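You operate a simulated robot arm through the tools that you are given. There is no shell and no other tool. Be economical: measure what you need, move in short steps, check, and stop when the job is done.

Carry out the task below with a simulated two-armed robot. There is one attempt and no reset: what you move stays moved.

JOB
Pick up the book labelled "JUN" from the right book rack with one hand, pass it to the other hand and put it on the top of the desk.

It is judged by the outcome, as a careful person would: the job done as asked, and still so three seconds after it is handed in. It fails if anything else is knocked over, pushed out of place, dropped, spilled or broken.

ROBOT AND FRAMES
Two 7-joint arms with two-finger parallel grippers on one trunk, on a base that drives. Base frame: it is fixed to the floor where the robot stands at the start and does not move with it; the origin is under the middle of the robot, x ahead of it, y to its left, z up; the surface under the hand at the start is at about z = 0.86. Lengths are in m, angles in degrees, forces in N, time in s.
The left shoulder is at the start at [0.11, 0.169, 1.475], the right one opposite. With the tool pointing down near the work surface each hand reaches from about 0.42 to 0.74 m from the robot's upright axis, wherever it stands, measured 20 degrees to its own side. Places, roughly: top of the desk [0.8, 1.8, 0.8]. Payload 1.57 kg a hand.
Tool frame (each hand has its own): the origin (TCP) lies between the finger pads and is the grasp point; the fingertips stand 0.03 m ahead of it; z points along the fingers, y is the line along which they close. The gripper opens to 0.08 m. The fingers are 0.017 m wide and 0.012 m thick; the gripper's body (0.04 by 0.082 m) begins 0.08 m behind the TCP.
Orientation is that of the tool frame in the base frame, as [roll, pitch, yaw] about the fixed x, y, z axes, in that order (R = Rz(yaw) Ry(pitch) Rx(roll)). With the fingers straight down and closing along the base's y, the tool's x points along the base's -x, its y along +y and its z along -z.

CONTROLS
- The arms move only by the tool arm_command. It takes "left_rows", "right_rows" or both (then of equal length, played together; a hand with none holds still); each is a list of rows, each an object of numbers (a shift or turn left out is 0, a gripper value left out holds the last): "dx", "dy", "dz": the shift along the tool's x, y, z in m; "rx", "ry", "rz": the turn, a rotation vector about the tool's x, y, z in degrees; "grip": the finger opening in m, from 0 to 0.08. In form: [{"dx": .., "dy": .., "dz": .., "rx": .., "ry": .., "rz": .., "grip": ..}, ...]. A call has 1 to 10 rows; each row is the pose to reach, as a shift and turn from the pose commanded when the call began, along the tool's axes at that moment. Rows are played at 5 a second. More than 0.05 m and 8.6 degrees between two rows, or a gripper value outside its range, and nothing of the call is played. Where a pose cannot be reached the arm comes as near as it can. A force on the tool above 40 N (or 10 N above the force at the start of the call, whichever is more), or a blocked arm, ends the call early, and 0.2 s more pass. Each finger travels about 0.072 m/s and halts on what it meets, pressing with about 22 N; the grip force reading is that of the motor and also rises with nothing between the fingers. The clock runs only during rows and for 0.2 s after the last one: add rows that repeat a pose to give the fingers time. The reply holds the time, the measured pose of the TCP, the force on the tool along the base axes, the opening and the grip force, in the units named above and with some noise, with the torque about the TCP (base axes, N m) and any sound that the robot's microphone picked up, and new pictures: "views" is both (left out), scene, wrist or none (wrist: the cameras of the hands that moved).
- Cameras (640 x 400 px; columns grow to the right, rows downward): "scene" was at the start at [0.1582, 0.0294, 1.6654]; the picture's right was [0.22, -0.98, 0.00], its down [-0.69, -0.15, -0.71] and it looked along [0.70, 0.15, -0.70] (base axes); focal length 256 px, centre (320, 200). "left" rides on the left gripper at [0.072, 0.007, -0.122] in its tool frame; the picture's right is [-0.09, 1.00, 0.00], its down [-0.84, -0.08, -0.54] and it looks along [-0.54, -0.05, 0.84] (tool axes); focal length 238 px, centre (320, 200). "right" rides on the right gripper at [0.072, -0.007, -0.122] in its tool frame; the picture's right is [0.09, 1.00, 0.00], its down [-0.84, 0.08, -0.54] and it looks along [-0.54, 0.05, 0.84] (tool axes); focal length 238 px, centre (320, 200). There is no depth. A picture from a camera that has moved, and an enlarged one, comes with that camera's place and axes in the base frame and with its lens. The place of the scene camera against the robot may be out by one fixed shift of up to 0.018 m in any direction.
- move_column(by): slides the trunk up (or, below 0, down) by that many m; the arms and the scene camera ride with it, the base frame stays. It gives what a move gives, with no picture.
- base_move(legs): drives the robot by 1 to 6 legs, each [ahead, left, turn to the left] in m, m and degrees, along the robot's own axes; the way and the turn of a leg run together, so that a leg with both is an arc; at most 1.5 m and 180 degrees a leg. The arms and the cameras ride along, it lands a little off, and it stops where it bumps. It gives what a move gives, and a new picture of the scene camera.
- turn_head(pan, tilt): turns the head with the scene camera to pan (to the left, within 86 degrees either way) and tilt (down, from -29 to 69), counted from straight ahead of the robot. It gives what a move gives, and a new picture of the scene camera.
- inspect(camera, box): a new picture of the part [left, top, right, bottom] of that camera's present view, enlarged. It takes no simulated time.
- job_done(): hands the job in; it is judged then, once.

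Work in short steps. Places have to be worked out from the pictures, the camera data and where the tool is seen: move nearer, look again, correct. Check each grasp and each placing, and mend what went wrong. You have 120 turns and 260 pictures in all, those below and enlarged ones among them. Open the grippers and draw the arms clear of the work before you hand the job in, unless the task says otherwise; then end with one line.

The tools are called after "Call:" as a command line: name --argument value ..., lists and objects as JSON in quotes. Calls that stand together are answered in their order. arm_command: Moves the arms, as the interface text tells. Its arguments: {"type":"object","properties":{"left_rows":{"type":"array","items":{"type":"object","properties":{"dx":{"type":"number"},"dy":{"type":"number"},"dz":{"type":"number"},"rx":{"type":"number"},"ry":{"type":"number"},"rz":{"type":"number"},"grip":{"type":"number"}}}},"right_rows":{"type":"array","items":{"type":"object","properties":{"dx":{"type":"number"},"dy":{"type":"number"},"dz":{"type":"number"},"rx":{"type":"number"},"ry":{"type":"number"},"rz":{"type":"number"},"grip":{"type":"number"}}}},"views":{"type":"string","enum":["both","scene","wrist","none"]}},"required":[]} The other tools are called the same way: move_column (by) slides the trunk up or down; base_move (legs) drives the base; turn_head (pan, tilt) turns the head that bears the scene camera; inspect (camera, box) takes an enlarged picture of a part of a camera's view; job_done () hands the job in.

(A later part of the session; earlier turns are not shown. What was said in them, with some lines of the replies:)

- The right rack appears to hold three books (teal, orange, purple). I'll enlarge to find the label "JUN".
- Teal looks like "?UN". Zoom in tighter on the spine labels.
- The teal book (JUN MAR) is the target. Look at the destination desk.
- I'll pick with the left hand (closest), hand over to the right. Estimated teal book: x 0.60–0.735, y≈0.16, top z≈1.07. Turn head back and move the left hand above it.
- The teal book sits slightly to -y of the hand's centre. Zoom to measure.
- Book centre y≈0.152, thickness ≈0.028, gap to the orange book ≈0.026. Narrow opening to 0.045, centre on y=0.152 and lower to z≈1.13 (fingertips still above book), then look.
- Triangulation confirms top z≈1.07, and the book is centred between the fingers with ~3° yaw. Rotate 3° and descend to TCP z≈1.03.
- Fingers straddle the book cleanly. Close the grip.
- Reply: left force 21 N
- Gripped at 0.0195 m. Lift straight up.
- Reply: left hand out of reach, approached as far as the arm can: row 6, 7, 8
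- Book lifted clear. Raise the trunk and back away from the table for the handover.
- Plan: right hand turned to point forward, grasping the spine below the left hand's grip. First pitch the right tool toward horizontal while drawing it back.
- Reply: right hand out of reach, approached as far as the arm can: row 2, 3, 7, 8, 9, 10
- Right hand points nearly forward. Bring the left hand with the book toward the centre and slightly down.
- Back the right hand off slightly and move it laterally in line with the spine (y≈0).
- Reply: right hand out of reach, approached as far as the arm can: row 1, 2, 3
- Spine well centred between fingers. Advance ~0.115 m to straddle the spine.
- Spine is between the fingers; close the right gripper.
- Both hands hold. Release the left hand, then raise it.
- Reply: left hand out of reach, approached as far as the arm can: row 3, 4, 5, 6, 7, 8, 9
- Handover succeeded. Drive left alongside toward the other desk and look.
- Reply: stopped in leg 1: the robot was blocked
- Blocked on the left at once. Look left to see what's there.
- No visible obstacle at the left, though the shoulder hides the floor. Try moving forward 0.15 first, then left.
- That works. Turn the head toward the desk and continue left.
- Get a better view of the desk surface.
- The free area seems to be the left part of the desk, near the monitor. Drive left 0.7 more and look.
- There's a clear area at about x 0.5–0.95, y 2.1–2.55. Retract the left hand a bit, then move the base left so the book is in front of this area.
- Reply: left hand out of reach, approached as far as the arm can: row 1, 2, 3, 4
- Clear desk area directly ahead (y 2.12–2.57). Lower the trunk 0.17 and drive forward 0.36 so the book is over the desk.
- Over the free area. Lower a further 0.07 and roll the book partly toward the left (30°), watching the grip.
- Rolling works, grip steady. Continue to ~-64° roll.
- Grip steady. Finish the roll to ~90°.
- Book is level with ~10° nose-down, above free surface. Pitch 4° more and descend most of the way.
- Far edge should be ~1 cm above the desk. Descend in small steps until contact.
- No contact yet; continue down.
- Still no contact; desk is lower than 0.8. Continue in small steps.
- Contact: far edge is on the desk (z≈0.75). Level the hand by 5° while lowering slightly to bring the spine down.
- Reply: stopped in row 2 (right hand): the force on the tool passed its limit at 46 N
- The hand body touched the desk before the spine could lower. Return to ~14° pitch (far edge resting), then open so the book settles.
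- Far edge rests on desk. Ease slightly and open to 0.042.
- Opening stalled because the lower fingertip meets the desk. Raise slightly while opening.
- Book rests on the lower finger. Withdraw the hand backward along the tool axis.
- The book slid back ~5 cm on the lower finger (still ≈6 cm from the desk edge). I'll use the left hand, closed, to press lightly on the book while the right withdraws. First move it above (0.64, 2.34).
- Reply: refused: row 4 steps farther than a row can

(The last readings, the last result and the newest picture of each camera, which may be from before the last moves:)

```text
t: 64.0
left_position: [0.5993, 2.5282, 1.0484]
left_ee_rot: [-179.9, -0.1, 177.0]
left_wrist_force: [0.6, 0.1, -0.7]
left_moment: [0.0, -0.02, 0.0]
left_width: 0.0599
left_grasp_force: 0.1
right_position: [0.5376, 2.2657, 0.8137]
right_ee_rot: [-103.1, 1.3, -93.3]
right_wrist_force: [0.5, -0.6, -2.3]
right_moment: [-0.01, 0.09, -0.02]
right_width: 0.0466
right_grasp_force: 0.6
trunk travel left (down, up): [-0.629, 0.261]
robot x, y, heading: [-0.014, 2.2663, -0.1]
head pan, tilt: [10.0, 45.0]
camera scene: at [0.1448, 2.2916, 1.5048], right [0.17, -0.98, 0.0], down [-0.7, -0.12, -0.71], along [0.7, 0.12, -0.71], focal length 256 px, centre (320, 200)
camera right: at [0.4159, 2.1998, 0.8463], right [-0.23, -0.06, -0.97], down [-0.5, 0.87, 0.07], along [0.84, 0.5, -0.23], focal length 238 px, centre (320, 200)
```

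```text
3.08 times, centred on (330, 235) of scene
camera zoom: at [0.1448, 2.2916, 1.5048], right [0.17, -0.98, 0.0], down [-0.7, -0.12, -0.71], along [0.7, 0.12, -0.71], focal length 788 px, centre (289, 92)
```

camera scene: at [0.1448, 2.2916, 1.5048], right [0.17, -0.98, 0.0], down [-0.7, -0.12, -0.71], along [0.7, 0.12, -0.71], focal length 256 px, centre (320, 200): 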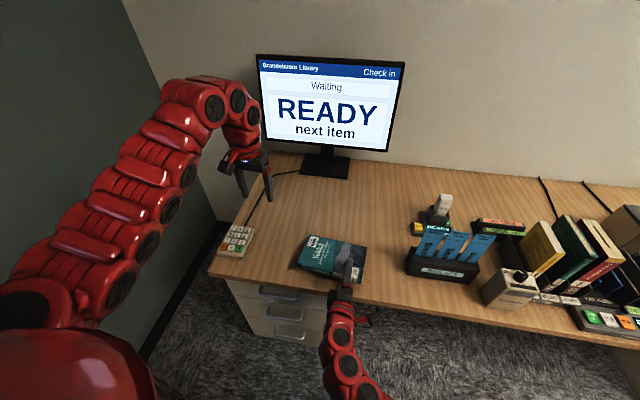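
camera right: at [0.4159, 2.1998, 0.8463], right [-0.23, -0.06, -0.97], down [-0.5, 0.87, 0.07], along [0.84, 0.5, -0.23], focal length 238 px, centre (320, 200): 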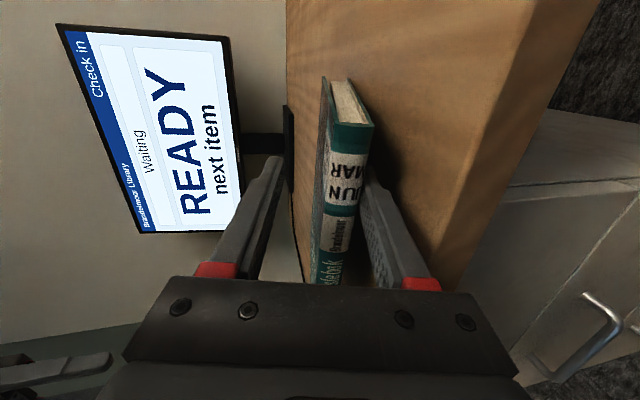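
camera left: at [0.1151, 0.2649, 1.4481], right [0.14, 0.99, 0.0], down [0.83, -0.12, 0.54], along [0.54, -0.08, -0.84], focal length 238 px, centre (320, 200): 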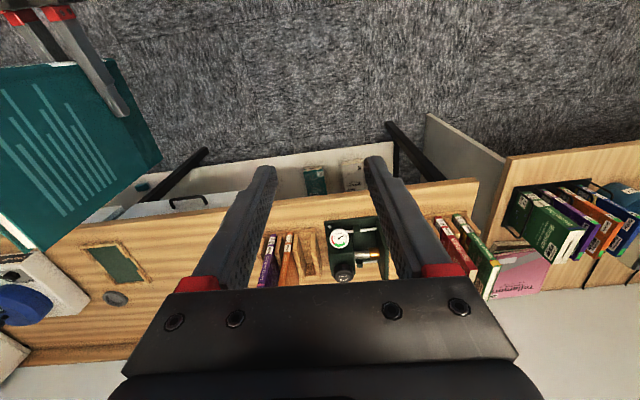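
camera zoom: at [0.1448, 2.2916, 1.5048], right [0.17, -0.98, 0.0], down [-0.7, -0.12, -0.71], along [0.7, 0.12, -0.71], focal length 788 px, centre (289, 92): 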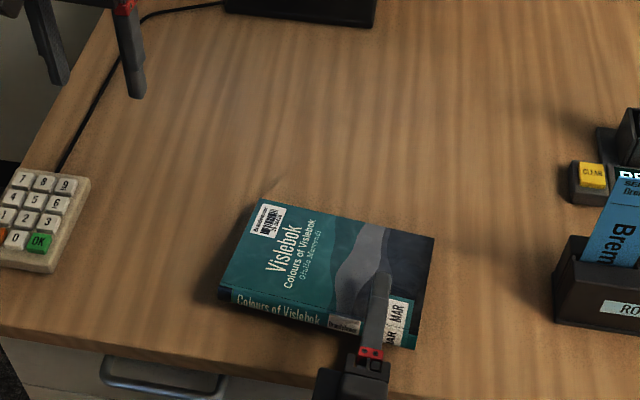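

Resend with smaller steps.

Call:
arm_command --left_rows '[{"dx": -0.01, "dy": -0.045, "grip": 0.03}, {"dx": -0.02, "dy": -0.09, "grip": 0.0}, {"dx": -0.035, "dy": -0.137}, {"dx": -0.045, "dy": -0.183}, {"dx": -0.045, "dy": -0.183, "dz": 0.045}, {"dx": -0.045, "dy": -0.183, "dz": 0.09}, {"dx": -0.045, "dy": -0.183, "dz": 0.135}, {"dx": -0.045, "dy": -0.183, "dz": 0.18}, {"dx": -0.045, "dy": -0.183, "dz": 0.2}, {"dx": -0.045, "dy": -0.183, "dz": 0.2}]'

Call:
inspect --camera "scene" --box '[250, 170, 410, 300]'

```text
t: 66.2
left_position: [0.6338, 2.343, 0.8482]
left_ee_rot: [180.0, 0.0, 177.0]
left_wrist_force: [0.1, -0.4, -0.1]
left_moment: [0.01, 0.0, 0.02]
left_width: 0.0001
left_grasp_force: 21.6
right_position: [0.5366, 2.2658, 0.8122]
right_ee_rot: [-103.2, 1.3, -93.3]
right_wrist_force: [-0.1, 0.3, -1.9]
right_moment: [-0.01, 0.08, 0.05]
right_width: 0.0468
right_grasp_force: 0.9
trunk travel left (down, up): [-0.629, 0.261]
robot x, y, heading: [-0.0137, 2.2644, -0.1]
head pan, tilt: [10.0, 45.0]
camera scene: at [0.1447, 2.2915, 1.5048], right [0.17, -0.98, 0.0], down [-0.7, -0.12, -0.71], along [0.7, 0.12, -0.71], focal length 256 px, centre (320, 200)
camera left: at [0.563, 2.355, 0.9712], right [0.14, 0.99, 0.0], down [0.83, -0.12, 0.54], along [0.54, -0.08, -0.84], focal length 238 px, centre (320, 200)
```

scene: 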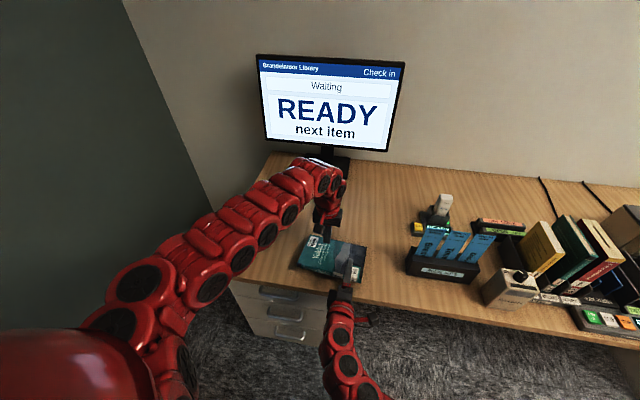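
left: 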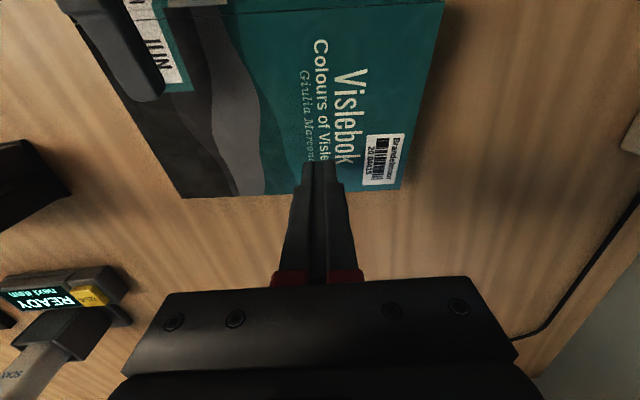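

```text
3.08 times, centred on (330, 235) of scene
camera zoom: at [0.1447, 2.2915, 1.5048], right [0.17, -0.98, 0.0], down [-0.7, -0.12, -0.71], along [0.7, 0.12, -0.71], focal length 788 px, centre (289, 92)
```

zoom: 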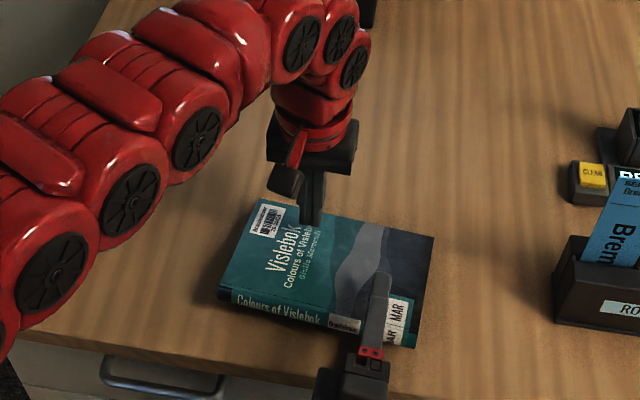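

Fingertips above the far part of the book. Press down gently until contact.

Call:
arm_command --left_rows '[{"dz": 0.015}, {"dz": 0.025}, {"dz": 0.031}, {"dz": 0.036}, {"dz": 0.036}]' --views "wrist"

```text
t: 67.3
left_position: [0.635, 2.3435, 0.8169]
left_ee_rot: [-180.0, 0.5, 177.0]
left_wrist_force: [-6.8, -0.5, 29.5]
left_moment: [0.04, 0.44, 0.04]
left_width: 0.0
left_grasp_force: 21.5
right_position: [0.5351, 2.2644, 0.8107]
right_ee_rot: [-103.3, 1.2, -93.3]
right_wrist_force: [-0.3, -0.6, -9.5]
right_moment: [-0.09, -0.07, 0.06]
right_width: 0.0539
right_grasp_force: 4.8
trunk travel left (down, up): [-0.629, 0.261]
robot x, y, heading: [-0.0148, 2.2649, -0.2]
head pan, tilt: [10.0, 45.0]
stopped in row 5 (left hand): the force on the tool passed its limit at 42 N (the readings are from after the stop); the commanded pose is now the measured one
camera left: at [0.5625, 2.3544, 0.9393], right [0.14, 0.99, 0.0], down [0.83, -0.12, 0.55], along [0.55, -0.08, -0.83], focal length 238 px, centre (320, 200)
```

left: 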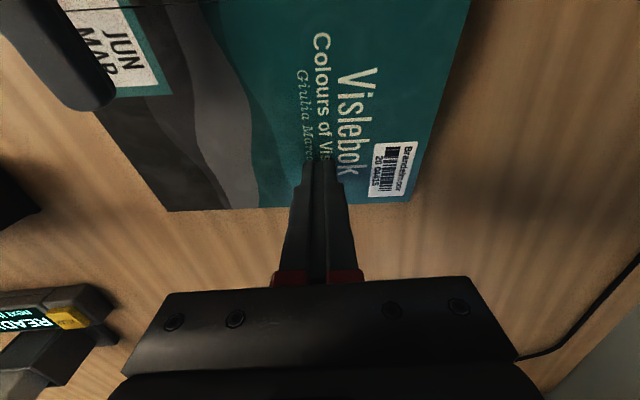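

Contact made (a bit firm). Ease left by 3 mm and withdraw the right hand.

Call:
arm_command --left_rows '[{"dz": -0.003}, {"dz": -0.003}, {"dz": -0.003}, {"dz": -0.003}, {"dz": -0.003}]' --right_rows '[{"dz": 0.0}, {"dz": -0.025}, {"dz": -0.05}, {"dz": -0.07}, {"dz": -0.07}]'

```text
t: 68.5
left_position: [0.6354, 2.3444, 0.8184]
left_ee_rot: [-179.9, 0.3, 177.0]
left_wrist_force: [0.7, 0.4, 0.2]
left_moment: [0.01, 0.05, -0.01]
left_width: 0.0
left_grasp_force: 21.0
right_position: [0.4692, 2.2695, 0.8272]
right_ee_rot: [-103.3, 1.4, -93.3]
right_wrist_force: [-0.2, 0.1, -0.8]
right_moment: [0.01, 0.03, -0.03]
right_width: 0.0451
right_grasp_force: 0.0
trunk travel left (down, up): [-0.629, 0.261]
robot x, y, heading: [-0.0121, 2.2662, 0.2]
head pan, tilt: [10.0, 45.0]
camera scene: at [0.1448, 2.2916, 1.5047], right [0.17, -0.98, 0.0], down [-0.7, -0.12, -0.71], along [0.7, 0.12, -0.71], focal length 256 px, centre (320, 200)
camera right: at [0.349, 2.2035, 0.8623], right [-0.23, -0.06, -0.97], down [-0.5, 0.87, 0.07], along [0.84, 0.5, -0.23], focal length 238 px, centre (320, 200)
camera left: at [0.5641, 2.3549, 0.9398], right [0.14, 0.99, 0.0], down [0.83, -0.12, 0.55], along [0.54, -0.08, -0.84], focal length 238 px, centre (320, 200)
```

scene: 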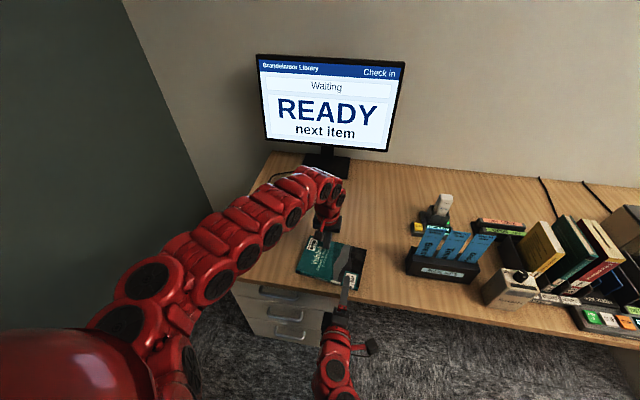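
right: 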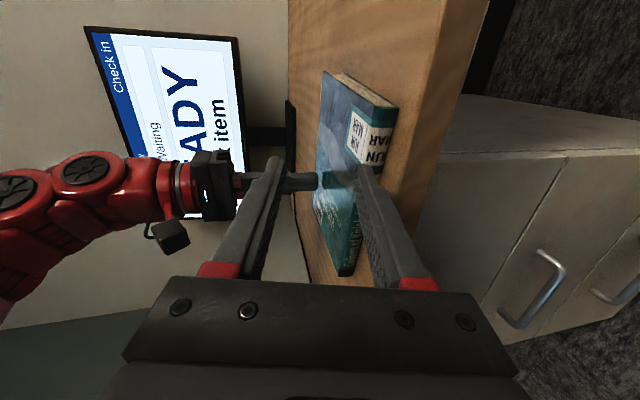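
left: 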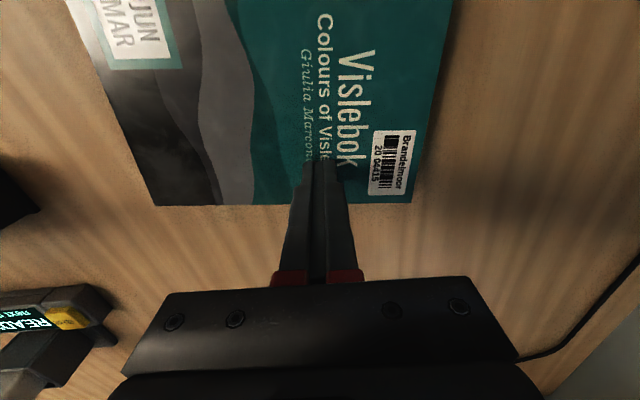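

The book is flat on the desk and free of the right hand. Raise the left hand, then back the base off.

Call:
arm_command --left_rows '[{"dz": -0.04}, {"dz": -0.08}, {"dz": -0.12}, {"dz": -0.16, "grip": 0.03}, {"dz": -0.2, "grip": 0.06}]' --views "none"

Call:
base_move --legs '[[-0.3, 0, 0]]'

Call:
inspect --camera "scene" --box '[200, 100, 440, 260]'

```text
t: 69.7
left_position: [0.6339, 2.343, 1.0182]
left_ee_rot: [-180.0, 0.3, 177.0]
left_wrist_force: [-0.5, -1.6, 0.4]
left_moment: [0.06, -0.02, 0.02]
left_width: 0.0601
left_grasp_force: 0.0
right_position: [0.4688, 2.2696, 0.8288]
right_ee_rot: [-103.3, 1.3, -93.4]
right_wrist_force: [-1.0, -0.4, 0.4]
right_moment: [0.02, -0.01, -0.02]
right_width: 0.0449
right_grasp_force: 0.0
trunk travel left (down, up): [-0.629, 0.261]
robot x, y, heading: [-0.012, 2.2671, 0.3]
head pan, tilt: [10.0, 45.0]
```

```text
t: 71.8
left_position: [0.3337, 2.3423, 1.0169]
left_ee_rot: [-179.9, 0.4, 176.8]
left_wrist_force: [0.6, -0.2, 0.1]
left_moment: [-0.01, -0.04, 0.03]
left_width: 0.06
left_grasp_force: 0.0
right_position: [0.1686, 2.268, 0.8294]
right_ee_rot: [-103.3, 1.2, -93.5]
right_wrist_force: [0.3, -0.7, -0.2]
right_moment: [0.0, 0.0, -0.01]
right_width: 0.0449
right_grasp_force: 0.1
trunk travel left (down, up): [-0.629, 0.261]
robot x, y, heading: [-0.3173, 2.2642, -0.3]
head pan, tilt: [10.0, 45.0]
camera scene: at [-0.1565, 2.2911, 1.5049], right [0.17, -0.98, 0.0], down [-0.7, -0.12, -0.71], along [0.7, 0.12, -0.71], focal length 256 px, centre (320, 200)
```

scene: 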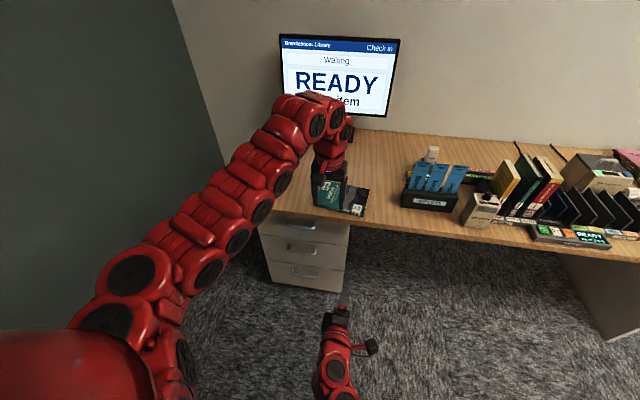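

```text
2.50 times, centred on (320, 180) of scene
camera zoom: at [-0.1565, 2.2911, 1.5049], right [0.17, -0.98, 0.0], down [-0.7, -0.12, -0.71], along [0.7, 0.12, -0.71], focal length 640 px, centre (320, 250)
```

zoom: 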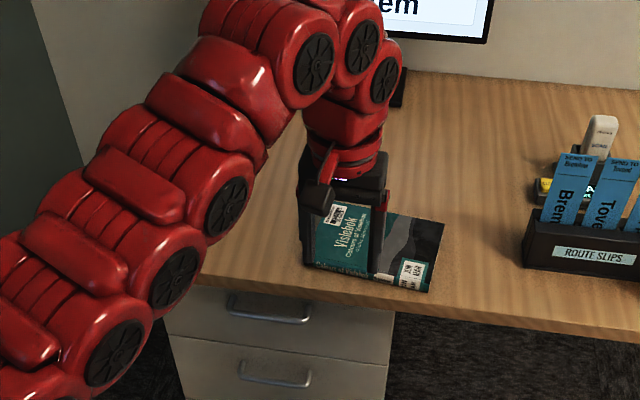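

The book lies flat near the desk front. Check the margin to the edge with the left camera.

Call:
inspect --camera "left" --box '[120, 0, 520, 300]'

Call:
inspect --camera "right" --box '[200, 50, 500, 250]'

```text
1.33 times, centred on (320, 150) of left
camera zoom: at [0.2618, 2.3533, 1.1399], right [0.15, 0.99, 0.0], down [0.83, -0.12, 0.55], along [0.54, -0.08, -0.84], focal length 318 px, centre (320, 267)
```

zoom: 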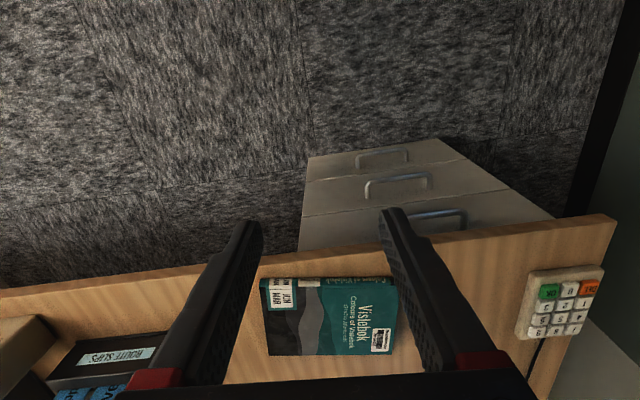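

```text
2.00 times, centred on (350, 150) of right
camera zoom: at [0.0481, 2.2026, 0.8624], right [-0.23, -0.06, -0.97], down [-0.49, 0.87, 0.07], along [0.84, 0.5, -0.23], focal length 477 px, centre (260, 300)
```

zoom: 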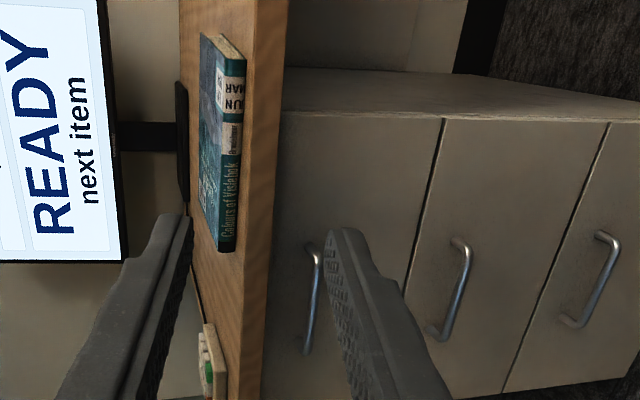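

The book lies flat, fully on the desk, nothing else disturbed, and both hands are open and clear of the desk.

Call:
job_done

```text
The job is handed in.
```

The "JUN" book went from the right rack to the left hand, across to the right hand, and now lies flat on top of the desk, a few centimetres in from the front edge.
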